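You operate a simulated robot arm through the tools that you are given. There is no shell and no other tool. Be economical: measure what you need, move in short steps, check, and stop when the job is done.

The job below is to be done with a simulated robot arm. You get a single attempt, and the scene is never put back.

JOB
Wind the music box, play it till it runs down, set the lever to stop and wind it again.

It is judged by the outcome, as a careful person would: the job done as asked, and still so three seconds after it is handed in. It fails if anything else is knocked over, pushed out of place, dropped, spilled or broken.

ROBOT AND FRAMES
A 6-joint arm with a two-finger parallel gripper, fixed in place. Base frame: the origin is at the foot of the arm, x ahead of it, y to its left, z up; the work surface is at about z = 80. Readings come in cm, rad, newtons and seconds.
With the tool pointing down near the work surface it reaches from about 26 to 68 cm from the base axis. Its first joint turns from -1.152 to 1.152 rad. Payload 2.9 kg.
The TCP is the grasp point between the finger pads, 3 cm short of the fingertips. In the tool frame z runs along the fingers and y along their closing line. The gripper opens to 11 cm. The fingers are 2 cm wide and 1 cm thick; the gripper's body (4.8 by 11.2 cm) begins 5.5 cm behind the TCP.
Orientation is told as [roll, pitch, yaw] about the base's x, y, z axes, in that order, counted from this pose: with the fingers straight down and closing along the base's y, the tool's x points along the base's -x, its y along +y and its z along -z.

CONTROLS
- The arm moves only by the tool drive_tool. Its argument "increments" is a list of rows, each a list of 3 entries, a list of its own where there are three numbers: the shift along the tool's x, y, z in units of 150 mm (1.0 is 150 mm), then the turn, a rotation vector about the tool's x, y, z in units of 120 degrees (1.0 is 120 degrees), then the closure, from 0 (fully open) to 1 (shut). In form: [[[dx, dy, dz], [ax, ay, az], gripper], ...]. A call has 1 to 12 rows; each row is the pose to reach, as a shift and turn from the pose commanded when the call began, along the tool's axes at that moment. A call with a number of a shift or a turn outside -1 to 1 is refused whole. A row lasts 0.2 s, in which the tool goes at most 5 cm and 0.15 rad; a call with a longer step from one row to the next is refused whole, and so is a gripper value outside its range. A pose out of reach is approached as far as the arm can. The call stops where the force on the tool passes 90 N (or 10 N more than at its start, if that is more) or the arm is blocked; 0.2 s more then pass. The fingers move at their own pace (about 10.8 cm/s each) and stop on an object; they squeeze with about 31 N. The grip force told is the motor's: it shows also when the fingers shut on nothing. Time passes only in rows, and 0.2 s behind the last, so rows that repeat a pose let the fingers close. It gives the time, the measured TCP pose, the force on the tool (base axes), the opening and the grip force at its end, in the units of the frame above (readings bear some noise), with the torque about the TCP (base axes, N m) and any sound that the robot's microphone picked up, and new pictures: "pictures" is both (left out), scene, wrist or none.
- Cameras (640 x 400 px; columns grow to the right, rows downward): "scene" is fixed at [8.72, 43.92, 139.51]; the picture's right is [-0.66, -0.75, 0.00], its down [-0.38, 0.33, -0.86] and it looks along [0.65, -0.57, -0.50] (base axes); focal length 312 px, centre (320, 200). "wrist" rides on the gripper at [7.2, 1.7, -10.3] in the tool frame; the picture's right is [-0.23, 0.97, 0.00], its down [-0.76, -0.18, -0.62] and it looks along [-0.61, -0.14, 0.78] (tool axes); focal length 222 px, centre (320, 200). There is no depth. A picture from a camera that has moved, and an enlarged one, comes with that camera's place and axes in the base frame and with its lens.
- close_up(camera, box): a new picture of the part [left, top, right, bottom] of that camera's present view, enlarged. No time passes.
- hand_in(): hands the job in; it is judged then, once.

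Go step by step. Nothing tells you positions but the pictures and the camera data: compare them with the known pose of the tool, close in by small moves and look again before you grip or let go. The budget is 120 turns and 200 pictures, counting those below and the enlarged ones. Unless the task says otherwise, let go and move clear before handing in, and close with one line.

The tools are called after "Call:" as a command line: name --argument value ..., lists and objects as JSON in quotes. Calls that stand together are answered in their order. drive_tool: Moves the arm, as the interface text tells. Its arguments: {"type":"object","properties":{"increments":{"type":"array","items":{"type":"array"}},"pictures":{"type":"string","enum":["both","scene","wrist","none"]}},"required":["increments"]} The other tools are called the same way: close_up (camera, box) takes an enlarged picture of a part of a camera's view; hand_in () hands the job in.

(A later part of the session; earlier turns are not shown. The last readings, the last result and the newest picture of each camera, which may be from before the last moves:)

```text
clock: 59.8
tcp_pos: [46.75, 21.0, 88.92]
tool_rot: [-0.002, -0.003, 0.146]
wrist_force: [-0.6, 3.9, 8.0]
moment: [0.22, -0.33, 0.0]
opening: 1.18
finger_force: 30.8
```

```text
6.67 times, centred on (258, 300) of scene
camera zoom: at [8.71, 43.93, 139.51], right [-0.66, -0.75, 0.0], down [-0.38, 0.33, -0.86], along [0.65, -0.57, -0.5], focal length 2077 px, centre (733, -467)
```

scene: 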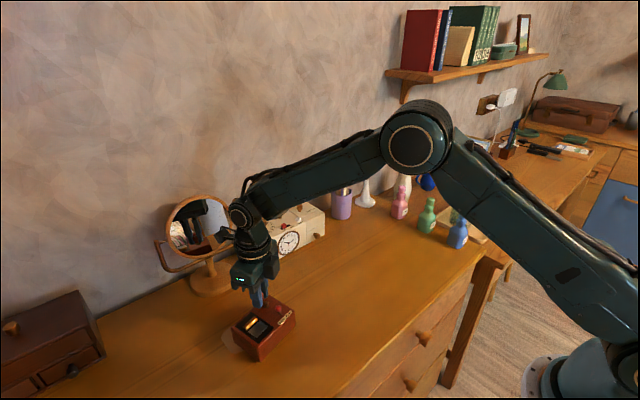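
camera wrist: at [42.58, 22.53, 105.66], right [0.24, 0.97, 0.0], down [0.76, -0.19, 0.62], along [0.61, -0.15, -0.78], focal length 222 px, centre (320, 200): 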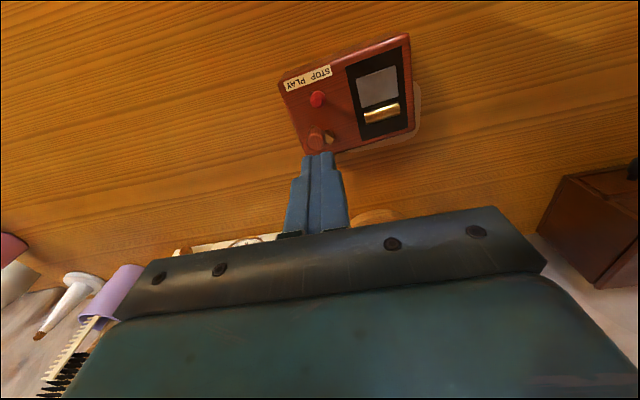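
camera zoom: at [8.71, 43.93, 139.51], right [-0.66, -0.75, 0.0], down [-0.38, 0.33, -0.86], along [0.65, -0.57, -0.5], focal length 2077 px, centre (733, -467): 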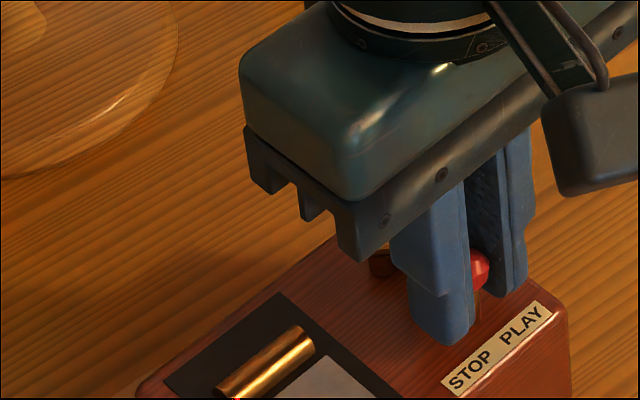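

The lever is passing vertical and the box holds. I continue toward PLAY.

Call:
drive_tool --increments '[[[0, -0.01, 0.006], [0, 0, 0], 0.95], [[0, -0.02, 0.01], [0, 0, 0], 0.95], [[0, -0.03, 0.012], [0, 0, 0], 0.95], [[0, -0.04, 0.014], [0, 0, 0], 0.95]]' --pictures "none"

Call:
close_up --camera "wrist" --box '[240, 80, 400, 200]'

```text
clock: 60.8
tcp_pos: [46.85, 20.7, 88.75]
tool_rot: [0.0, -0.002, 0.151]
wrist_force: [-3.4, 12.1, 20.0]
moment: [0.57, 0.09, -0.01]
opening: 1.19
finger_force: 31.7
```

```text
3.33 times, centred on (320, 140) of wrist
camera zoom: at [39.5, 21.25, 99.12], right [0.08, 1.0, 0.0], down [0.78, -0.06, 0.62], along [0.62, -0.05, -0.78], focal length 740 px, centre (320, 400)
```

zoom: 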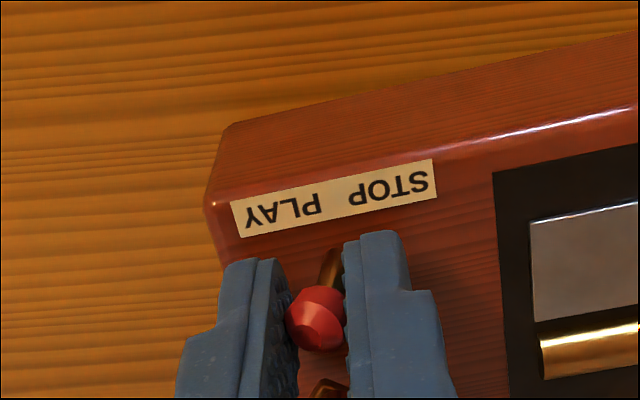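

The lever now leans to PLAY against its stop. I release it, lift and listen.

Call:
drive_tool --increments '[[[0, -0.02, -0.01], [0, 0, 0], 0.95], [[0, -0.02, -0.01], [0, 0, 0], 0.8], [[0, -0.02, -0.02], [0, 0, 0], 0.75], [[0, -0.02, -0.2], [0, 0, 0], 0.75], [[0, -0.02, -0.4], [0, 0, 0], 0.75], [[0, -0.02, -0.4], [0, 0, 0], 0.75]]' --pictures "none"

Call:
close_up --camera "wrist" --box '[240, 80, 400, 200]'

Call:
close_up --camera "scene" --box '[210, 270, 306, 330]'

```text
clock: 62.2
tcp_pos: [46.99, 20.09, 94.7]
tool_rot: [0.0, 0.0, 0.147]
wrist_force: [-0.3, 0.2, 0.8]
moment: [-0.04, -0.04, -0.03]
opening: 2.74
finger_force: 0.0
```

```text
3.33 times, centred on (320, 140) of wrist
camera zoom: at [39.59, 20.9, 105.03], right [0.08, 1.0, 0.0], down [0.78, -0.06, 0.62], along [0.62, -0.05, -0.78], focal length 740 px, centre (320, 400)
```

zoom: 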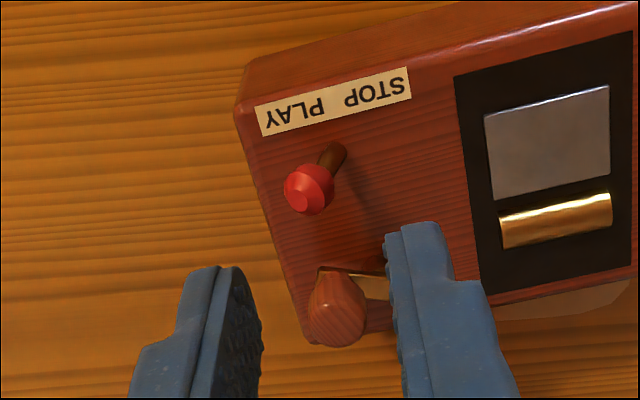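

```text
6.67 times, centred on (258, 300) of scene
camera zoom: at [8.72, 43.92, 139.51], right [-0.66, -0.75, 0.0], down [-0.38, 0.33, -0.86], along [0.65, -0.57, -0.5], focal length 2077 px, centre (733, -467)
```

zoom: 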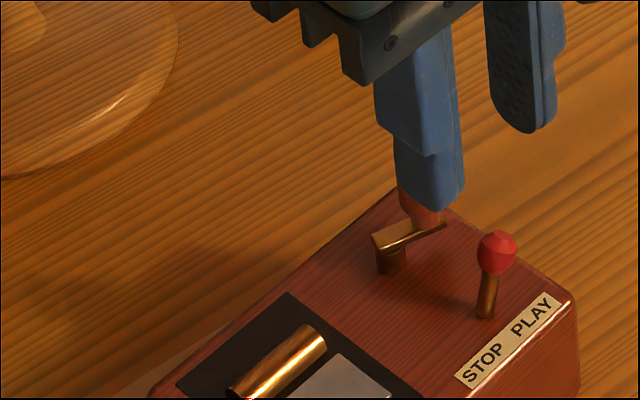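

The lever is at PLAY and the crank seems to be unwinding, so it's running. I wait and watch.

Call:
drive_tool --increments '[[[0, 0, -0.1], [0, 0, 0], 0.72], [[-0.1, 0, -0.1], [0, 0, 0], 0.72], [[-0.2, 0, -0.1], [0, 0, 0], 0.72], [[-0.2, 0, -0.1], [0, 0, 0], 0.72], [[-0.2, 0, -0.1], [0, 0, 0], 0.72], [[-0.2, 0, -0.1], [0, 0, 0], 0.72], [[-0.2, 0, -0.1], [0, 0, 0], 0.72], [[-0.2, 0, -0.1], [0, 0, 0], 0.72], [[-0.2, 0, -0.1], [0, 0, 0], 0.72], [[-0.2, 0, -0.1], [0, 0, 0], 0.72], [[-0.2, 0, -0.1], [0, 0, 0], 0.72], [[-0.2, 0, -0.1], [0, 0, 0], 0.72]]' --pictures "none"

Call:
close_up --camera "wrist" --box '[240, 60, 400, 180]'

```text
clock: 64.8
tcp_pos: [49.93, 20.59, 96.05]
tool_rot: [-0.001, -0.002, 0.147]
wrist_force: [0.4, -0.1, 0.9]
moment: [0.01, -0.01, 0.04]
opening: 3.09
finger_force: 0.0
```

```text
3.33 times, centred on (320, 120) of wrist
camera zoom: at [42.58, 21.28, 106.44], right [0.08, 1.0, 0.0], down [0.78, -0.06, 0.62], along [0.62, -0.05, -0.78], focal length 740 px, centre (320, 467)
```

zoom: 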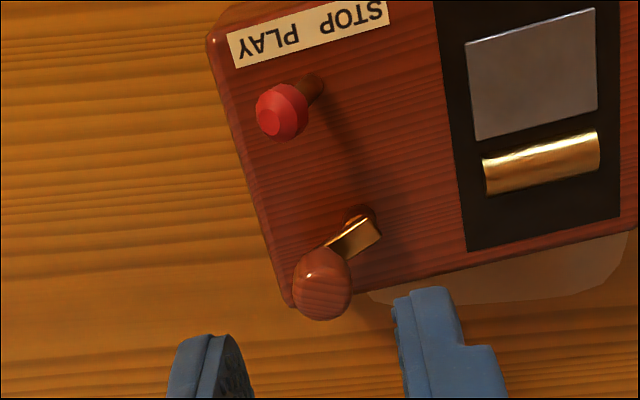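

The crank is turning back steadily at about 0.27 rad/s, so it's playing. I keep waiting.

Call:
drive_tool --increments '[[[0, 0, 0], [0, 0, 0], 0.72], [[0, 0, 0], [0, 0, 0], 0.72], [[0, 0, 0], [0, 0, 0], 0.72], [[0, 0, 0], [0, 0, 0], 0.72], [[0, 0, 0], [0, 0, 0], 0.72], [[0, 0, 0], [0, 0, 0], 0.72], [[0, 0, 0], [0, 0, 0], 0.72], [[0, 0, 0], [0, 0, 0], 0.72], [[0, 0, 0], [0, 0, 0], 0.72], [[0, 0, 0], [0, 0, 0], 0.72], [[0, 0, 0], [0, 0, 0], 0.72], [[0, 0, 0], [0, 0, 0], 0.72]]' --pictures "none"

Call:
drive_tool --increments '[[[0, 0, 0], [0, 0, 0], 0.72], [[0, 0, 0], [0, 0, 0], 0.72], [[0, 0, 0], [0, 0, 0], 0.72], [[0, 0, 0], [0, 0, 0], 0.72], [[0, 0, 0], [0, 0, 0], 0.72], [[0, 0, 0], [0, 0, 0], 0.72], [[0, 0, 0], [0, 0, 0], 0.72], [[0, 0, 0], [0, 0, 0], 0.72], [[0, 0, 0], [0, 0, 0], 0.72], [[0, 0, 0], [0, 0, 0], 0.72], [[0, 0, 0], [0, 0, 0], 0.72], [[0, 0, 0], [0, 0, 0], 0.72]]' --pictures "none"

Call:
drive_tool --increments '[[[0, 0, 0], [0, 0, 0], 0.72], [[0, 0, 0], [0, 0, 0], 0.72], [[0, 0, 0], [0, 0, 0], 0.72], [[0, 0, 0], [0, 0, 0], 0.72], [[0, 0, 0], [0, 0, 0], 0.72], [[0, 0, 0], [0, 0, 0], 0.72], [[0, 0, 0], [0, 0, 0], 0.72], [[0, 0, 0], [0, 0, 0], 0.72], [[0, 0, 0], [0, 0, 0], 0.72], [[0, 0, 0], [0, 0, 0], 0.72], [[0, 0, 0], [0, 0, 0], 0.72], [[0, 0, 0], [0, 0, 0], 0.72]]' --pictures "none"

Call:
close_up --camera "wrist" --box '[240, 60, 400, 180]'

```text
clock: 67.4
tcp_pos: [50.0, 20.53, 96.09]
tool_rot: [-0.001, -0.001, 0.147]
wrist_force: [-0.3, -0.7, -0.3]
moment: [0.0, 0.01, 0.02]
opening: 3.09
finger_force: 0.1
```

```text
clock: 70.0
tcp_pos: [49.95, 20.48, 96.12]
tool_rot: [-0.001, -0.002, 0.146]
wrist_force: [-0.1, -0.3, 0.4]
moment: [0.0, -0.01, -0.01]
opening: 3.06
finger_force: 0.0
```

```text
clock: 72.6
tcp_pos: [50.02, 20.57, 96.05]
tool_rot: [-0.002, -0.002, 0.148]
wrist_force: [0.4, -0.4, 1.0]
moment: [0.01, -0.01, 0.03]
opening: 3.08
finger_force: 0.0
```

```text
3.33 times, centred on (320, 120) of wrist
camera zoom: at [42.58, 21.28, 106.44], right [0.08, 1.0, 0.0], down [0.78, -0.06, 0.62], along [0.62, -0.05, -0.78], focal length 740 px, centre (320, 467)
```

zoom: 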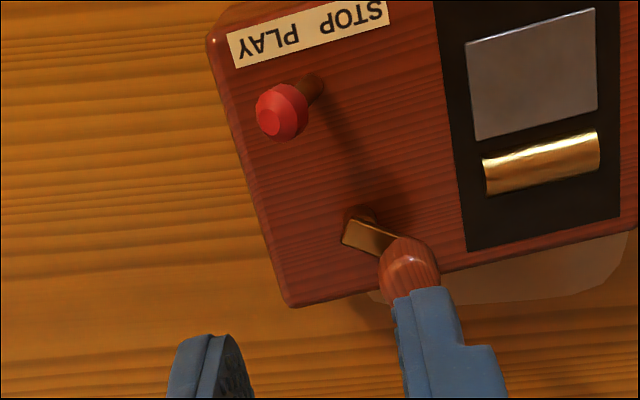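

It's still unwinding, now about 165° back in all. More waiting.

Call:
drive_tool --increments '[[[0, 0, 0], [0, 0, 0], 0.72], [[0, 0, 0], [0, 0, 0], 0.72], [[0, 0, 0], [0, 0, 0], 0.72], [[0, 0, 0], [0, 0, 0], 0.72], [[0, 0, 0], [0, 0, 0], 0.72], [[0, 0, 0], [0, 0, 0], 0.72], [[0, 0, 0], [0, 0, 0], 0.72], [[0, 0, 0], [0, 0, 0], 0.72], [[0, 0, 0], [0, 0, 0], 0.72], [[0, 0, 0], [0, 0, 0], 0.72], [[0, 0, 0], [0, 0, 0], 0.72], [[0, 0, 0], [0, 0, 0], 0.72]]' --pictures "none"

Call:
drive_tool --increments '[[[0, 0, 0], [0, 0, 0], 0.72], [[0, 0, 0], [0, 0, 0], 0.72], [[0, 0, 0], [0, 0, 0], 0.72], [[0, 0, 0], [0, 0, 0], 0.72], [[0, 0, 0], [0, 0, 0], 0.72], [[0, 0, 0], [0, 0, 0], 0.72], [[0, 0, 0], [0, 0, 0], 0.72], [[0, 0, 0], [0, 0, 0], 0.72], [[0, 0, 0], [0, 0, 0], 0.72], [[0, 0, 0], [0, 0, 0], 0.72], [[0, 0, 0], [0, 0, 0], 0.72], [[0, 0, 0], [0, 0, 0], 0.72]]' --pictures "none"

Call:
drive_tool --increments '[[[0, 0, 0], [0, 0, 0], 0.72], [[0, 0, 0], [0, 0, 0], 0.72], [[0, 0, 0], [0, 0, 0], 0.72], [[0, 0, 0], [0, 0, 0], 0.72], [[0, 0, 0], [0, 0, 0], 0.72], [[0, 0, 0], [0, 0, 0], 0.72], [[0, 0, 0], [0, 0, 0], 0.72], [[0, 0, 0], [0, 0, 0], 0.72], [[0, 0, 0], [0, 0, 0], 0.72], [[0, 0, 0], [0, 0, 0], 0.72], [[0, 0, 0], [0, 0, 0], 0.72], [[0, 0, 0], [0, 0, 0], 0.72]]' --pictures "none"

Call:
close_up --camera "wrist" --box '[240, 60, 400, 180]'

Call:
drive_tool --increments '[[[0, 0, 0], [0, 0, 0], 0.72], [[0, 0, 0], [0, 0, 0], 0.72], [[0, 0, 0], [0, 0, 0], 0.72], [[0, 0, 0], [0, 0, 0], 0.72], [[0, 0, 0], [0, 0, 0], 0.72], [[0, 0, 0], [0, 0, 0], 0.72], [[0, 0, 0], [0, 0, 0], 0.72], [[0, 0, 0], [0, 0, 0], 0.72], [[0, 0, 0], [0, 0, 0], 0.72], [[0, 0, 0], [0, 0, 0], 0.72], [[0, 0, 0], [0, 0, 0], 0.72], [[0, 0, 0], [0, 0, 0], 0.72]]' --pictures "none"

Call:
close_up --camera "wrist" --box '[240, 60, 400, 180]'

```text
clock: 75.2
tcp_pos: [49.95, 20.55, 96.07]
tool_rot: [-0.001, -0.002, 0.148]
wrist_force: [0.0, 0.4, 0.3]
moment: [0.01, 0.03, 0.0]
opening: 3.08
finger_force: 0.1
```

```text
clock: 77.8
tcp_pos: [49.9, 20.62, 96.04]
tool_rot: [-0.002, -0.002, 0.145]
wrist_force: [0.3, 0.0, 0.0]
moment: [0.02, 0.0, 0.04]
opening: 3.08
finger_force: 0.0
```

```text
clock: 80.4
tcp_pos: [49.91, 20.53, 96.17]
tool_rot: [-0.002, -0.002, 0.147]
wrist_force: [0.0, 0.1, 0.3]
moment: [0.02, -0.02, 0.01]
opening: 3.06
finger_force: 0.1
```

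```text
3.33 times, centred on (320, 120) of wrist
camera zoom: at [42.58, 21.28, 106.44], right [0.08, 1.0, 0.0], down [0.78, -0.06, 0.62], along [0.62, -0.05, -0.78], focal length 740 px, centre (320, 467)
```

zoom: 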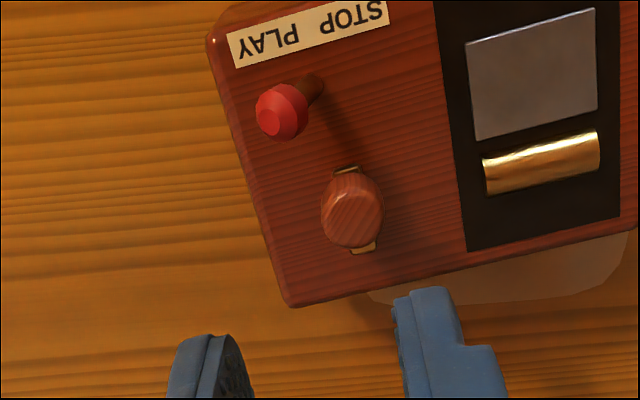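

```text
clock: 83.0
tcp_pos: [49.87, 20.55, 96.19]
tool_rot: [-0.001, -0.002, 0.146]
wrist_force: [0.2, -0.7, 0.7]
moment: [0.0, 0.01, -0.01]
opening: 3.06
finger_force: 0.1
```

```text
3.33 times, centred on (320, 120) of wrist
camera zoom: at [42.58, 21.28, 106.44], right [0.08, 1.0, 0.0], down [0.78, -0.06, 0.62], along [0.62, -0.05, -0.78], focal length 740 px, centre (320, 467)
```

zoom: 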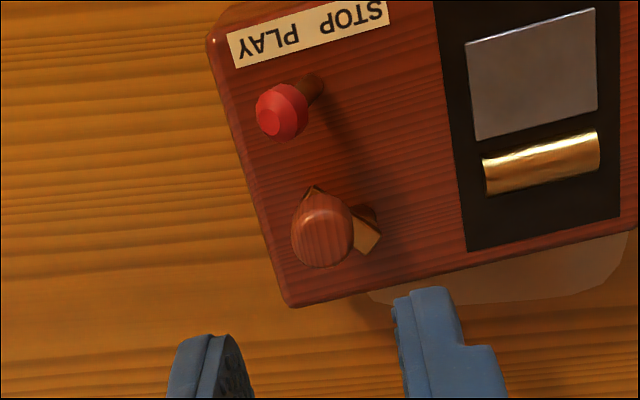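

It's gone almost a full turn back and should soon be at its starting angle. I wait and compare.

Call:
drive_tool --increments '[[[0, 0, 0], [0, 0, 0], 0.72], [[0, 0, 0], [0, 0, 0], 0.72], [[0, 0, 0], [0, 0, 0], 0.72], [[0, 0, 0], [0, 0, 0], 0.72], [[0, 0, 0], [0, 0, 0], 0.72], [[0, 0, 0], [0, 0, 0], 0.72], [[0, 0, 0], [0, 0, 0], 0.72], [[0, 0, 0], [0, 0, 0], 0.72], [[0, 0, 0], [0, 0, 0], 0.72], [[0, 0, 0], [0, 0, 0], 0.72], [[0, 0, 0], [0, 0, 0], 0.72], [[0, 0, 0], [0, 0, 0], 0.72]]' --pictures "none"

Call:
drive_tool --increments '[[[0, 0, 0], [0, 0, 0], 0.72], [[0, 0, 0], [0, 0, 0], 0.72], [[0, 0, 0], [0, 0, 0], 0.72], [[0, 0, 0], [0, 0, 0], 0.72], [[0, 0, 0], [0, 0, 0], 0.72], [[0, 0, 0], [0, 0, 0], 0.72], [[0, 0, 0], [0, 0, 0], 0.72], [[0, 0, 0], [0, 0, 0], 0.72], [[0, 0, 0], [0, 0, 0], 0.72], [[0, 0, 0], [0, 0, 0], 0.72], [[0, 0, 0], [0, 0, 0], 0.72], [[0, 0, 0], [0, 0, 0], 0.72]]' --pictures "none"

Call:
close_up --camera "wrist" --box '[240, 60, 400, 180]'

Call:
drive_tool --increments '[[[0, 0, 0], [0, 0, 0], 0.72], [[0, 0, 0], [0, 0, 0], 0.72], [[0, 0, 0], [0, 0, 0], 0.72], [[0, 0, 0], [0, 0, 0], 0.72], [[0, 0, 0], [0, 0, 0], 0.72], [[0, 0, 0], [0, 0, 0], 0.72], [[0, 0, 0], [0, 0, 0], 0.72], [[0, 0, 0], [0, 0, 0], 0.72], [[0, 0, 0], [0, 0, 0], 0.72], [[0, 0, 0], [0, 0, 0], 0.72], [[0, 0, 0], [0, 0, 0], 0.72], [[0, 0, 0], [0, 0, 0], 0.72]]' --pictures "none"

Call:
close_up --camera "wrist" --box '[240, 60, 400, 180]'

```text
clock: 85.6
tcp_pos: [50.0, 20.53, 96.2]
tool_rot: [-0.003, -0.003, 0.148]
wrist_force: [0.3, -0.2, -0.5]
moment: [-0.01, 0.0, 0.0]
opening: 3.08
finger_force: 0.1
```

```text
clock: 88.2
tcp_pos: [49.96, 20.46, 96.1]
tool_rot: [-0.002, -0.001, 0.145]
wrist_force: [-1.0, 0.4, 0.1]
moment: [0.01, -0.01, 0.02]
opening: 3.07
finger_force: 0.1
```

```text
3.33 times, centred on (320, 120) of wrist
camera zoom: at [42.58, 21.28, 106.44], right [0.08, 1.0, 0.0], down [0.78, -0.06, 0.62], along [0.62, -0.05, -0.78], focal length 740 px, centre (320, 467)
```

zoom: 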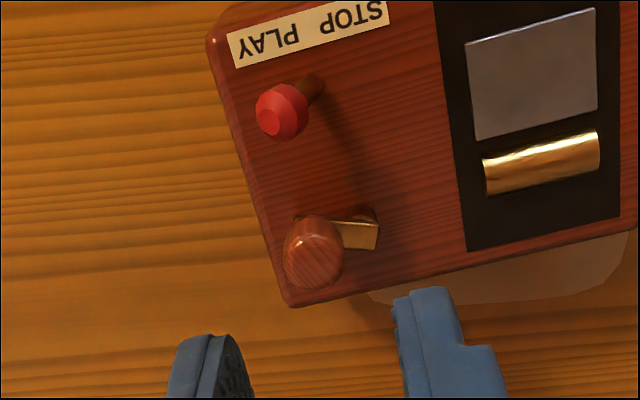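

```text
clock: 90.8
tcp_pos: [49.84, 20.43, 96.04]
tool_rot: [-0.001, -0.002, 0.146]
wrist_force: [0.4, 0.0, -0.1]
moment: [0.01, 0.04, -0.02]
opening: 3.08
finger_force: 0.1
```

```text
3.33 times, centred on (320, 120) of wrist
camera zoom: at [42.58, 21.28, 106.44], right [0.08, 1.0, 0.0], down [0.78, -0.06, 0.62], along [0.62, -0.05, -0.78], focal length 740 px, centre (320, 467)
```

zoom: 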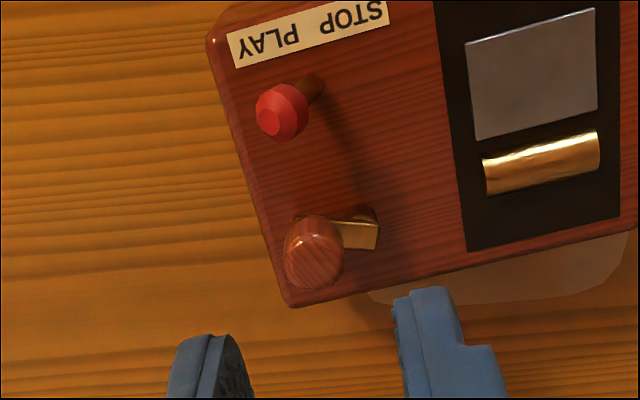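

The crank hasn't moved over the last 2.6 s and is back at its starting angle, so the box has run down. Next I set the lever to STOP, first moving over the ball.

Call:
drive_tool --increments '[[[0.2045, 0.007, 0], [0, 0, 0], 0.75], [[0.2045, 0.007, 0.3], [0, 0, 0], 0.75], [[0.2045, 0.007, 0.37], [0, 0, 0], 0.75]]' --pictures "none"

Call:
close_up --camera "wrist" --box '[240, 80, 400, 200]'

```text
clock: 91.6
tcp_pos: [46.81, 20.19, 90.49]
tool_rot: [-0.002, 0.001, 0.146]
wrist_force: [0.7, 1.0, -0.2]
moment: [0.01, 0.02, -0.03]
opening: 2.74
finger_force: 0.0
```

```text
3.33 times, centred on (320, 140) of wrist
camera zoom: at [39.5, 20.95, 100.89], right [0.08, 1.0, 0.0], down [0.78, -0.06, 0.62], along [0.62, -0.05, -0.78], focal length 740 px, centre (320, 400)
```

zoom: 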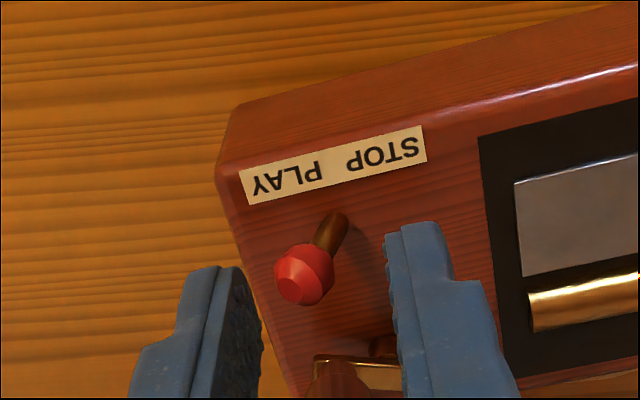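

The ball is about 0.35 cm toward PLAY from centre; I shift, lower and close.

Call:
drive_tool --increments '[[[0, -0.023, 0.02], [0, 0, 0], 0.75], [[0, -0.023, 0.095], [0, 0, 0], 0.75], [[0, -0.023, 0.095], [0, 0, 0], 0.82], [[0, -0.023, 0.095], [0, 0, 0], 0.87], [[0, -0.023, 0.095], [0, 0, 0], 0.93], [[0, -0.023, 0.095], [0, 0, 0], 0.95], [[0, -0.023, 0.109], [0, 0, 0], 0.95], [[0, -0.008, 0.111], [0, 0, 0], 0.95], [[0, 0.007, 0.111], [0, 0, 0], 0.95], [[0, 0.022, 0.111], [0, 0, 0], 0.95], [[0, 0.037, 0.113], [0, 0, 0], 0.95], [[0, 0.05, 0.115], [0, 0, 0], 0.95]]' --pictures "none"

Call:
close_up --camera "wrist" --box '[240, 80, 400, 200]'

```text
clock: 94.2
tcp_pos: [46.65, 20.79, 88.87]
tool_rot: [-0.002, 0.0, 0.145]
wrist_force: [4.1, -0.3, 4.7]
moment: [0.03, -0.71, -0.05]
opening: 1.13
finger_force: 31.1
```

```text
3.33 times, centred on (320, 140) of wrist
camera zoom: at [39.34, 21.68, 99.22], right [0.08, 1.0, 0.0], down [0.78, -0.06, 0.62], along [0.62, -0.05, -0.78], focal length 740 px, centre (320, 400)
```

zoom: 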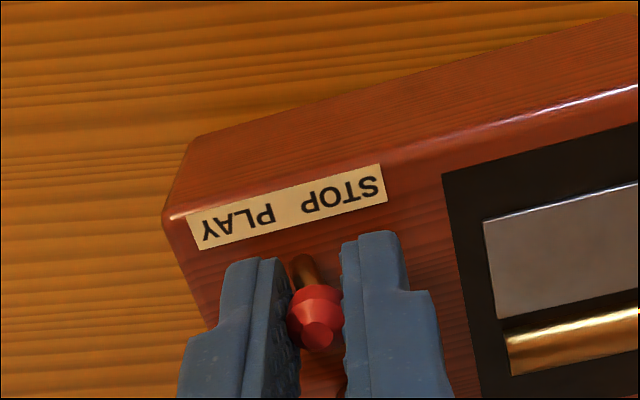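

The lever has crossed to the STOP side. I push on to its stop, then release and lift.

Call:
drive_tool --increments '[[[0, 0.012, 0.008], [0, 0, 0], 0.95], [[0, 0.024, 0.012], [0, 0, 0], 0.95], [[0, 0.034, 0.014], [0, 0, 0], 0.95], [[0, 0.02, -0.005], [0, 0, 0], 0.95], [[0, 0.02, -0.005], [0, 0, 0], 0.8], [[0, 0.02, -0.015], [0, 0, 0], 0.75], [[0, 0.02, -0.2], [0, 0, 0], 0.75], [[-0.1, 0.02, -0.45], [0, 0, 0], 0.72], [[-0.2, 0.02, -0.49], [0, 0, 0], 0.72], [[-0.2, 0.02, -0.49], [0, 0, 0], 0.72]]' --pictures "none"

Call:
close_up --camera "wrist" --box '[240, 60, 400, 180]'

Call:
close_up --camera "scene" --box '[210, 270, 306, 330]'

```text
clock: 96.4
tcp_pos: [49.57, 21.97, 96.21]
tool_rot: [-0.003, -0.001, 0.146]
wrist_force: [0.5, 0.4, -0.3]
moment: [-0.02, 0.0, 0.0]
opening: 3.08
finger_force: 0.1
```

```text
3.33 times, centred on (320, 120) of wrist
camera zoom: at [42.25, 22.56, 106.59], right [0.08, 1.0, 0.0], down [0.78, -0.06, 0.62], along [0.62, -0.05, -0.78], focal length 740 px, centre (320, 467)
```

zoom: 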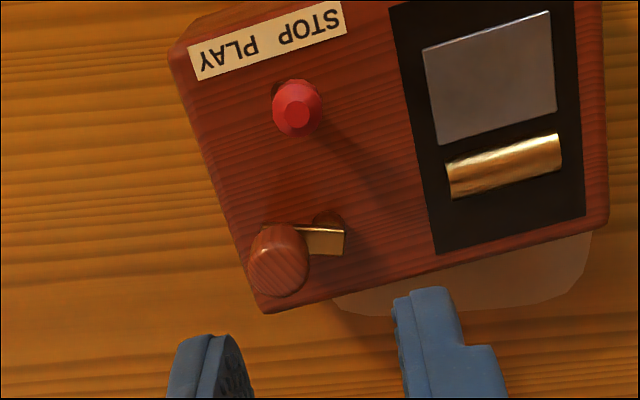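

```text
6.67 times, centred on (258, 300) of scene
camera zoom: at [8.72, 43.92, 139.51], right [-0.66, -0.75, 0.0], down [-0.38, 0.33, -0.86], along [0.65, -0.57, -0.5], focal length 2077 px, centre (733, -467)
```

zoom: 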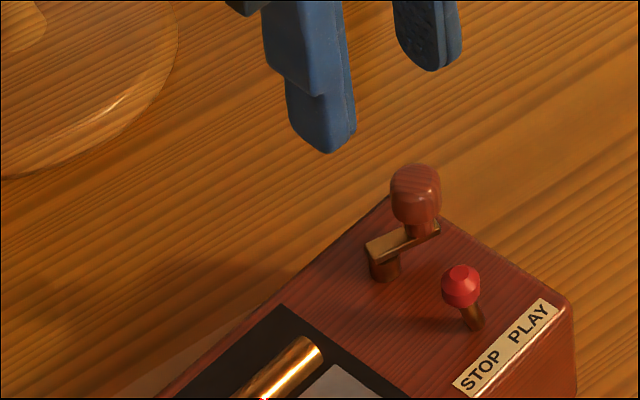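

The lever is back at STOP. For the second winding the knob is at about (49.83, 20.82) with the hub at (50.24, 22.1); I turn the tool to yaw 1.31 over it.

Call:
drive_tool --increments '[[[-0.005, -0.01, 0], [0, 0, -0.0695], 0.72], [[-0.01, -0.02, 0], [0, 0, -0.139], 0.72], [[-0.018, -0.04, 0], [0, 0, -0.2085], 0.72], [[-0.018, -0.051, 0], [0, 0, -0.278], 0.72], [[-0.018, -0.051, 0.05], [0, 0, -0.3475], 0.72], [[-0.018, -0.051, 0.1], [0, 0, -0.417], 0.72], [[-0.018, -0.051, 0.2], [0, 0, -0.4865], 0.72], [[-0.018, -0.051, 0.27], [0, 0, -0.556], 0.72]]' --pictures "none"

Call:
close_up --camera "wrist" --box '[240, 80, 400, 200]'

```text
clock: 98.2
tcp_pos: [49.97, 21.02, 92.12]
tool_rot: [-0.002, 0.003, 1.314]
wrist_force: [0.7, -0.7, 0.4]
moment: [-0.01, 0.0, 0.02]
opening: 3.07
finger_force: 0.1
```

```text
3.33 times, centred on (320, 140) of wrist
camera zoom: at [46.59, 14.58, 102.48], right [-0.88, 0.47, 0.0], down [0.36, 0.69, 0.62], along [0.29, 0.55, -0.78], focal length 740 px, centre (320, 400)
```

zoom: 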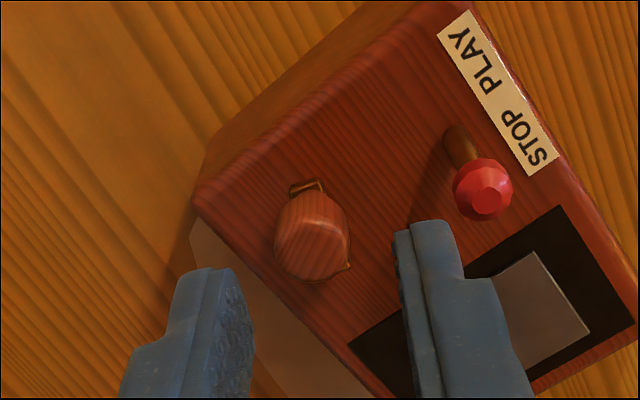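

I align another 0.3 rad, descend, close and press.

Call:
drive_tool --increments '[[[-0.009, 0, 0.05], [0, 0, -0.065], 0.72], [[-0.009, 0, 0.1], [0, 0, -0.13], 0.72], [[-0.009, 0, 0.165], [0, 0, -0.135], 0.72], [[-0.009, 0, 0.165], [0, 0, -0.135], 0.8], [[-0.009, 0, 0.165], [0, 0, -0.135], 0.86], [[-0.009, 0, 0.165], [0, 0, -0.135], 0.92], [[-0.009, 0, 0.165], [0, 0, -0.135], 0.92], [[-0.009, 0, 0.19], [0, 0, -0.135], 0.92], [[-0.009, 0, 0.2], [0, 0, -0.135], 0.92]]' --pictures "none"

Call:
close_up --camera "wrist" --box '[240, 80, 400, 200]'

```text
clock: 100.2
tcp_pos: [50.31, 21.18, 89.31]
tool_rot: [-0.008, -0.001, 1.593]
wrist_force: [1.7, -2.8, 21.8]
moment: [-0.16, 0.05, 0.0]
opening: 1.52
finger_force: 31.3
```

```text
3.33 times, centred on (320, 140) of wrist
camera zoom: at [48.72, 14.01, 99.71], right [-0.98, 0.21, -0.01], down [0.16, 0.77, 0.62], along [0.13, 0.61, -0.78], focal length 740 px, centre (320, 400)
```

zoom: 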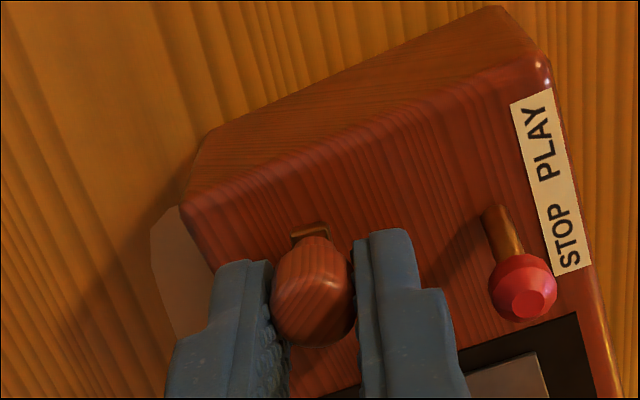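

Aligned and pressing at 22 N. Winding clockwise.

Call:
drive_tool --increments '[[[-0.0007, 0.0097, 0.003], [0, 0, 0.0715], 0.92], [[-0.0029, 0.0191, 0.005], [0, 0, 0.143], 0.92], [[-0.0064, 0.0281, 0.006], [0, 0, 0.2145], 0.92], [[-0.0113, 0.0365, 0.006], [0, 0, 0.286], 0.92], [[-0.0174, 0.0441, 0.006], [0, 0, 0.3575], 0.92], [[-0.0245, 0.0507, 0.006], [0, 0, 0.429], 0.92], [[-0.0325, 0.0561, 0.006], [0, 0, 0.5005], 0.92], [[-0.0413, 0.0603, 0.006], [0, 0, 0.572], 0.92], [[-0.0505, 0.0631, 0.006], [0, 0, 0.6435], 0.92], [[-0.0601, 0.0645, 0.006], [0, 0, 0.715], 0.92]]' --pictures "none"

Call:
close_up --camera "wrist" --box '[240, 80, 400, 200]'

Call:
close_up --camera "scene" --box '[210, 270, 306, 330]'

```text
clock: 102.4
tcp_pos: [49.16, 21.87, 89.22]
tool_rot: [0.0, -0.003, 0.094]
wrist_force: [12.5, -5.9, 19.5]
moment: [-0.08, -0.04, 0.0]
opening: 1.52
finger_force: 31.1
```

```text
3.33 times, centred on (320, 140) of wrist
camera zoom: at [41.79, 23.06, 99.5], right [0.14, 0.99, 0.0], down [0.77, -0.11, 0.63], along [0.62, -0.09, -0.78], focal length 740 px, centre (320, 400)
```

zoom: 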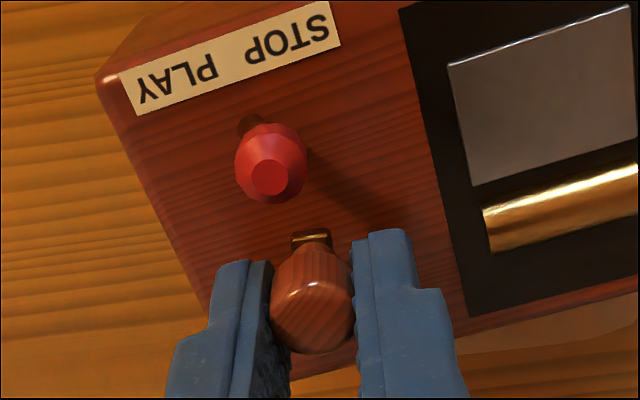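

```text
6.67 times, centred on (258, 300) of scene
camera zoom: at [8.72, 43.9, 139.52], right [-0.66, -0.75, 0.0], down [-0.38, 0.33, -0.86], along [0.65, -0.57, -0.5], focal length 2077 px, centre (733, -467)
```

zoom: 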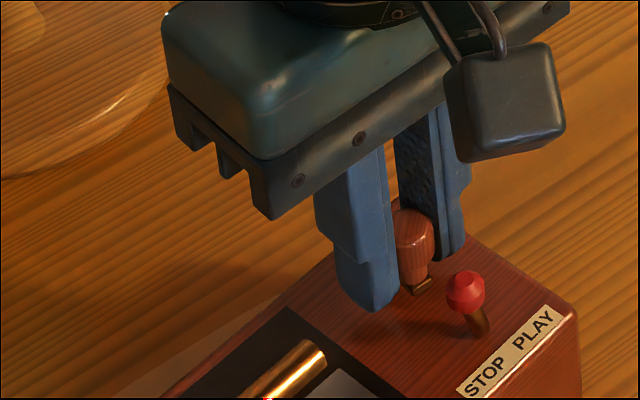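

The crank has turned 90° with the box still. I continue for two more stretches, up to yaw −2.45.

Call:
drive_tool --increments '[[[-0.0007, 0.0097, 0.003], [0, 0, 0.0715], 0.92], [[-0.0029, 0.0191, 0.004], [0, 0, 0.143], 0.92], [[-0.0064, 0.0281, 0.004], [0, 0, 0.2145], 0.92], [[-0.0113, 0.0365, 0.004], [0, 0, 0.286], 0.92], [[-0.0174, 0.0441, 0.004], [0, 0, 0.3575], 0.92], [[-0.0245, 0.0507, 0.004], [0, 0, 0.429], 0.92], [[-0.0325, 0.0561, 0.004], [0, 0, 0.5005], 0.92], [[-0.0413, 0.0603, 0.004], [0, 0, 0.572], 0.92], [[-0.0505, 0.0631, 0.004], [0, 0, 0.6435], 0.92], [[-0.0601, 0.0645, 0.004], [0, 0, 0.715], 0.92]]' --pictures "none"

Call:
close_up --camera "wrist" --box '[240, 80, 400, 200]'

```text
clock: 104.6
tcp_pos: [49.88, 22.98, 89.18]
tool_rot: [0.003, -0.002, -1.405]
wrist_force: [2.0, -17.8, 28.7]
moment: [-0.19, 0.09, 0.0]
opening: 1.5
finger_force: 31.1
```

```text
3.33 times, centred on (320, 140) of wrist
camera zoom: at [50.38, 30.55, 99.51], right [1.0, -0.06, 0.0], down [-0.05, -0.78, 0.62], along [-0.04, -0.62, -0.78], focal length 740 px, centre (320, 400)
```

zoom: 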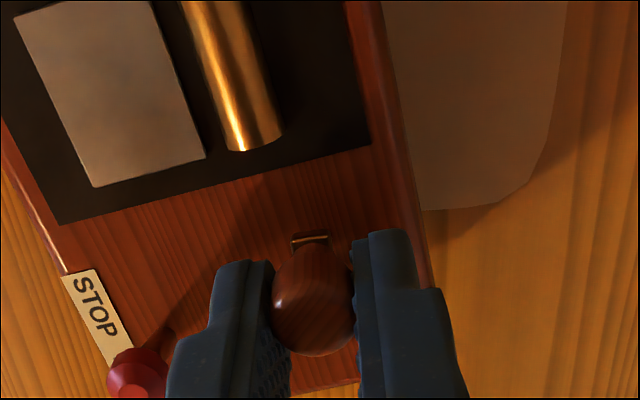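

180° done. I add one more radian within the wrist's range.

Call:
drive_tool --increments '[[[-0.0017, 0.0097, 0.001], [0, 0, 0.0715], 0.92], [[-0.0039, 0.0191, 0.001], [0, 0, 0.143], 0.92], [[-0.0074, 0.0281, 0.001], [0, 0, 0.2145], 0.92], [[-0.0123, 0.0365, 0.001], [0, 0, 0.286], 0.92], [[-0.0184, 0.0441, 0.001], [0, 0, 0.3575], 0.92], [[-0.0255, 0.0507, 0.001], [0, 0, 0.429], 0.92], [[-0.0335, 0.0561, 0.001], [0, 0, 0.5005], 0.92]]' --pictures "none"

Call:
close_up --camera "wrist" --box '[240, 80, 400, 200]'

Call:
close_up --camera "scene" --box '[210, 270, 306, 330]'

```text
clock: 106.2
tcp_pos: [50.72, 22.82, 89.07]
tool_rot: [0.0, 0.001, -2.448]
wrist_force: [-10.3, -4.4, 26.5]
moment: [-0.25, 0.49, -0.01]
opening: 1.48
finger_force: 31.1
```

```text
3.33 times, centred on (320, 140) of wrist
camera zoom: at [57.42, 26.21, 99.52], right [0.45, -0.89, 0.0], down [-0.7, -0.35, 0.62], along [-0.56, -0.28, -0.78], focal length 740 px, centre (320, 400)
```

zoom: 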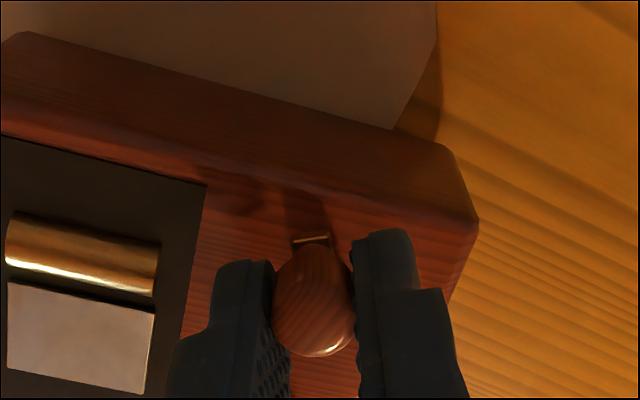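

```text
6.67 times, centred on (258, 300) of scene
camera zoom: at [8.65, 43.9, 139.53], right [-0.66, -0.75, 0.0], down [-0.38, 0.33, -0.86], along [0.65, -0.57, -0.5], focal length 2077 px, centre (733, -467)
```

zoom: 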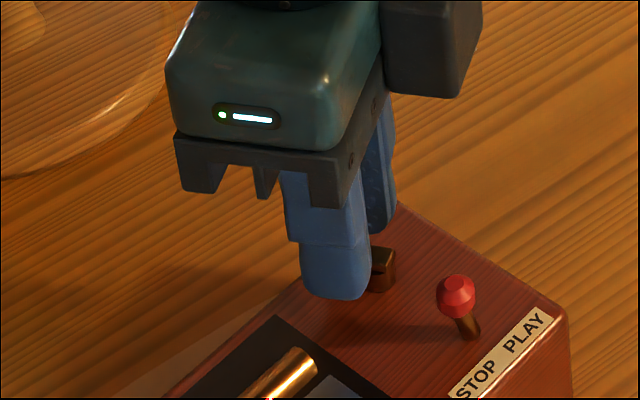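

4 rad are wound with the box steady. I release, lift over the knob and rotate the tool back half a turn for the rest.

Call:
drive_tool --increments '[[[0, 0, -0.025], [0, 0, 0], 0.92], [[0, 0, -0.03], [0, 0, 0], 0.72], [[0, 0, -0.03], [0, 0, 0], 0.72], [[0, 0, -0.22], [0, 0, -0.0715], 0.72], [[0, 0, -0.22], [0, 0, -0.143], 0.72], [[0, 0, -0.22], [0, 0, -0.2145], 0.72], [[0, 0, -0.22], [0, 0, -0.286], 0.72], [[0, 0, -0.22], [0, 0, -0.3575], 0.72], [[0, 0, -0.22], [0, 0, -0.429], 0.72], [[0, 0, -0.22], [0, 0, -0.5005], 0.72], [[0, 0, -0.22], [0, 0, -0.572], 0.72], [[0, 0, -0.22], [0, 0, -0.6435], 0.72]]' --pictures "none"

Call:
drive_tool --increments '[[[0, 0, 0], [0, 0, -0.0715], 0.72], [[0, 0, 0], [0, 0, -0.143], 0.72], [[0, 0, 0], [0, 0, -0.2145], 0.72], [[0, 0, 0], [0, 0, -0.286], 0.72], [[0, 0, 0], [0, 0, -0.3575], 0.72], [[0, 0, 0], [0, 0, -0.429], 0.72], [[0, 0, 0], [0, 0, -0.5005], 0.72], [[0, 0, 0], [0, 0, -0.572], 0.72], [[0, 0, 0], [0, 0, -0.6435], 0.72], [[0, 0, 0], [0, 0, -0.715], 0.72], [[0, 0, 0], [0, 0, -0.7865], 0.72], [[0, 0, 0], [0, 0, -0.858], 0.72]]' --pictures "none"

Call:
close_up --camera "wrist" --box '[240, 80, 400, 200]'

Call:
close_up --camera "scene" --box '[210, 270, 306, 330]'

```text
clock: 108.8
tcp_pos: [50.93, 22.69, 92.33]
tool_rot: [-0.001, -0.002, -1.1]
wrist_force: [-0.3, 0.1, -0.8]
moment: [0.0, 0.0, 0.0]
opening: 3.09
finger_force: 0.1
```

```text
clock: 111.4
tcp_pos: [50.81, 22.6, 92.19]
tool_rot: [0.0, 0.001, 0.698]
wrist_force: [0.4, -0.5, 0.2]
moment: [-0.01, -0.01, 0.0]
opening: 3.08
finger_force: 0.1
```

```text
3.33 times, centred on (320, 140) of wrist
camera zoom: at [44.26, 19.45, 102.65], right [-0.45, 0.89, 0.0], down [0.7, 0.35, 0.62], along [0.56, 0.28, -0.78], focal length 740 px, centre (320, 400)
```

zoom: 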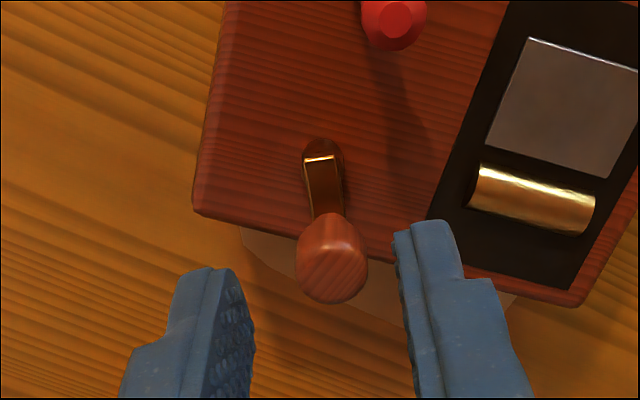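

```text
6.67 times, centred on (258, 300) of scene
camera zoom: at [8.72, 43.92, 139.51], right [-0.66, -0.75, 0.0], down [-0.38, 0.33, -0.86], along [0.65, -0.57, -0.5], focal length 2077 px, centre (733, -467)
```

zoom: 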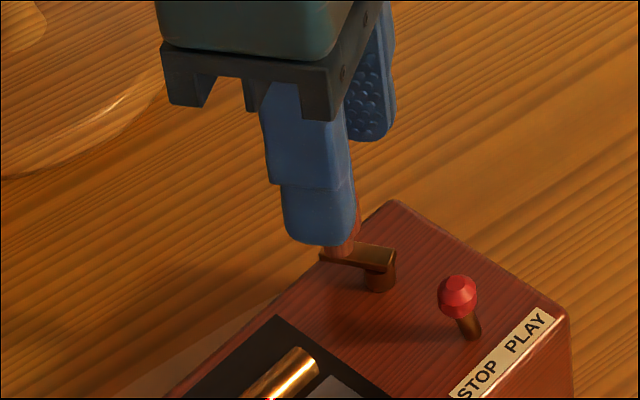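

Well aligned; I make a small sideways correction, then descend, close and press.

Call:
drive_tool --increments '[[[-0.007, 0.014, 0.08], [0, 0, 0], 0.72], [[-0.007, 0.014, 0.165], [0, 0, 0], 0.72], [[-0.007, 0.014, 0.165], [0, 0, 0], 0.8], [[-0.007, 0.014, 0.165], [0, 0, 0], 0.86], [[-0.007, 0.014, 0.165], [0, 0, 0], 0.92], [[-0.007, 0.014, 0.165], [0, 0, 0], 0.92], [[-0.007, 0.014, 0.19], [0, 0, 0], 0.92], [[-0.007, 0.014, 0.2], [0, 0, 0], 0.92]]' --pictures "none"

Call:
close_up --camera "wrist" --box '[240, 80, 400, 200]'

```text
clock: 113.2
tcp_pos: [50.88, 23.07, 89.49]
tool_rot: [-0.003, -0.005, 0.695]
wrist_force: [-2.1, -2.2, 20.9]
moment: [0.05, 0.01, -0.02]
opening: 1.54
finger_force: 30.9
```

```text
3.33 times, centred on (320, 140) of wrist
camera zoom: at [44.18, 19.76, 99.79], right [-0.45, 0.89, 0.0], down [0.7, 0.35, 0.63], along [0.56, 0.28, -0.78], focal length 740 px, centre (320, 400)
```

zoom: 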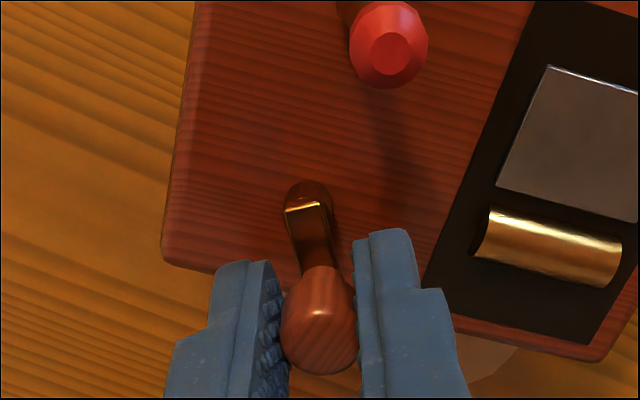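

Call:
drive_tool --increments '[[[-0.0007, -0.0111, 0.003], [0, 0, 0.0715], 0.92], [[0.0003, -0.0221, 0.005], [0, 0, 0.143], 0.92], [[0.003, -0.0329, 0.006], [0, 0, 0.2145], 0.92], [[0.0072, -0.0432, 0.006], [0, 0, 0.286], 0.92], [[0.0129, -0.0527, 0.006], [0, 0, 0.3575], 0.92], [[0.0199, -0.0612, 0.006], [0, 0, 0.429], 0.92], [[0.0282, -0.0686, 0.006], [0, 0, 0.5005], 0.92], [[0.0374, -0.0747, 0.006], [0, 0, 0.572], 0.92], [[0.0475, -0.0794, 0.006], [0, 0, 0.6435], 0.92], [[0.0582, -0.0824, 0.006], [0, 0, 0.715], 0.92]]' --pictures "none"

Call:
close_up --camera "wrist" --box '[240, 80, 400, 200]'

Call:
close_up --camera "scene" --box '[210, 270, 306, 330]'

```text
clock: 115.4
tcp_pos: [51.03, 21.35, 89.21]
tool_rot: [-0.002, -0.004, -0.808]
wrist_force: [4.6, 2.8, 8.7]
moment: [-0.12, -0.21, -0.01]
opening: 1.47
finger_force: 31.2
```

```text
3.33 times, centred on (320, 140) of wrist
camera zoom: at [47.13, 27.86, 99.58], right [0.86, 0.51, 0.0], down [0.4, -0.67, 0.63], along [0.32, -0.54, -0.78], focal length 740 px, centre (320, 400)
```

zoom: 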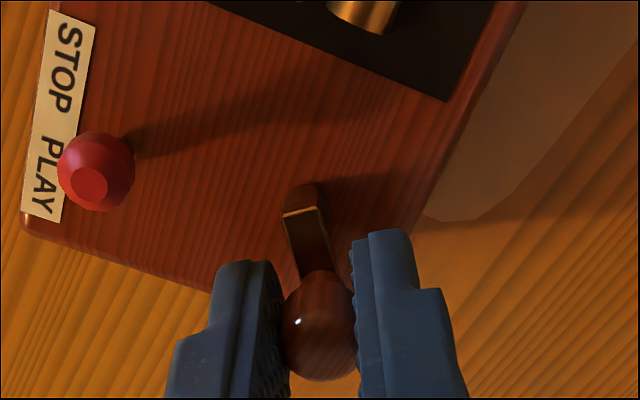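

```text
6.67 times, centred on (258, 300) of scene
camera zoom: at [8.72, 43.92, 139.51], right [-0.66, -0.75, 0.0], down [-0.38, 0.33, -0.86], along [0.65, -0.57, -0.5], focal length 2077 px, centre (733, -467)
```

zoom: 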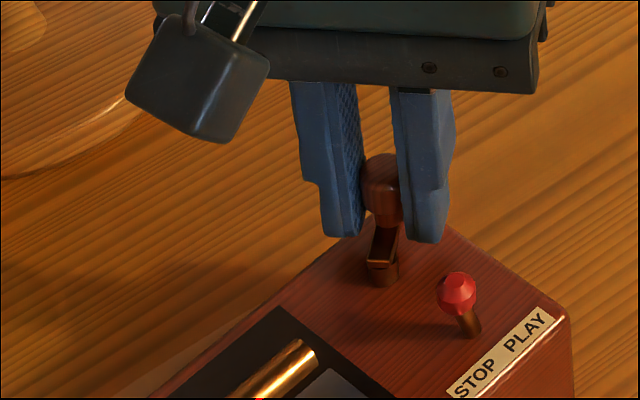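

5.5 rad done. I press a bit more and continue to near the end of the winding.

Call:
drive_tool --increments '[[[-0.0007, -0.0111, 0.008], [0, 0, 0.0715], 0.92], [[0.0003, -0.0221, 0.01], [0, 0, 0.143], 0.92], [[0.003, -0.0329, 0.01], [0, 0, 0.2145], 0.92], [[0.0072, -0.0432, 0.01], [0, 0, 0.286], 0.92], [[0.0129, -0.0527, 0.01], [0, 0, 0.3575], 0.92], [[0.0199, -0.0612, 0.01], [0, 0, 0.429], 0.92], [[0.0282, -0.0686, 0.01], [0, 0, 0.5005], 0.92], [[0.0374, -0.0747, 0.01], [0, 0, 0.572], 0.92], [[0.0475, -0.0794, 0.01], [0, 0, 0.6435], 0.92], [[0.0582, -0.0824, 0.01], [0, 0, 0.715], 0.92]]' --pictures "none"

Call:
close_up --camera "wrist" --box '[240, 80, 400, 200]'

Call:
close_up --camera "scene" --box '[210, 270, 306, 330]'

```text
clock: 117.6
tcp_pos: [49.46, 21.06, 89.15]
tool_rot: [0.002, -0.002, -2.306]
wrist_force: [2.6, -4.3, 15.1]
moment: [-0.21, 0.17, 0.27]
opening: 1.52
finger_force: 31.2
```

```text
3.33 times, centred on (320, 140) of wrist
camera zoom: at [55.55, 25.42, 99.52], right [0.57, -0.82, 0.0], down [-0.64, -0.44, 0.62], along [-0.51, -0.36, -0.78], focal length 740 px, centre (320, 400)
```

zoom: 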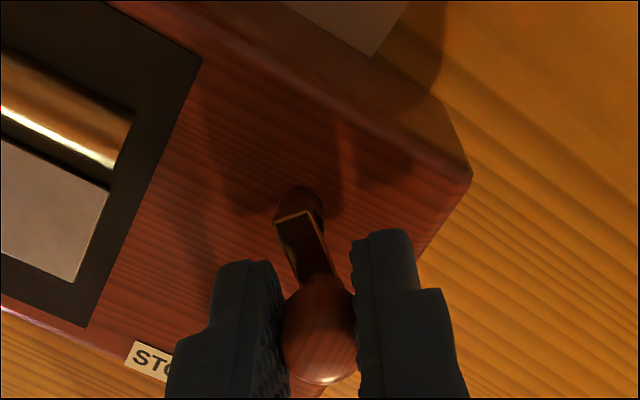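

```text
6.67 times, centred on (258, 300) of scene
camera zoom: at [8.71, 43.9, 139.52], right [-0.66, -0.75, 0.0], down [-0.38, 0.33, -0.86], along [0.65, -0.57, -0.5], focal length 2077 px, centre (733, -467)
```

zoom: 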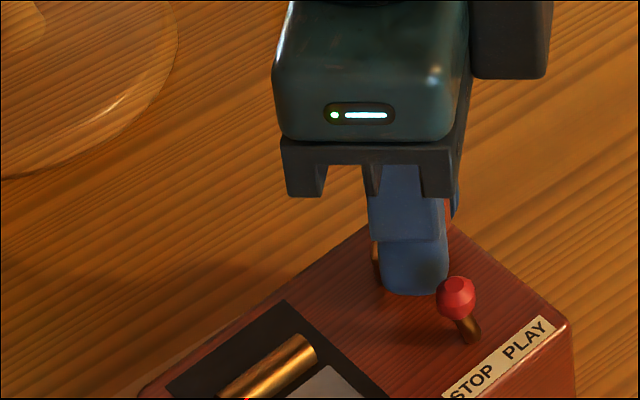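

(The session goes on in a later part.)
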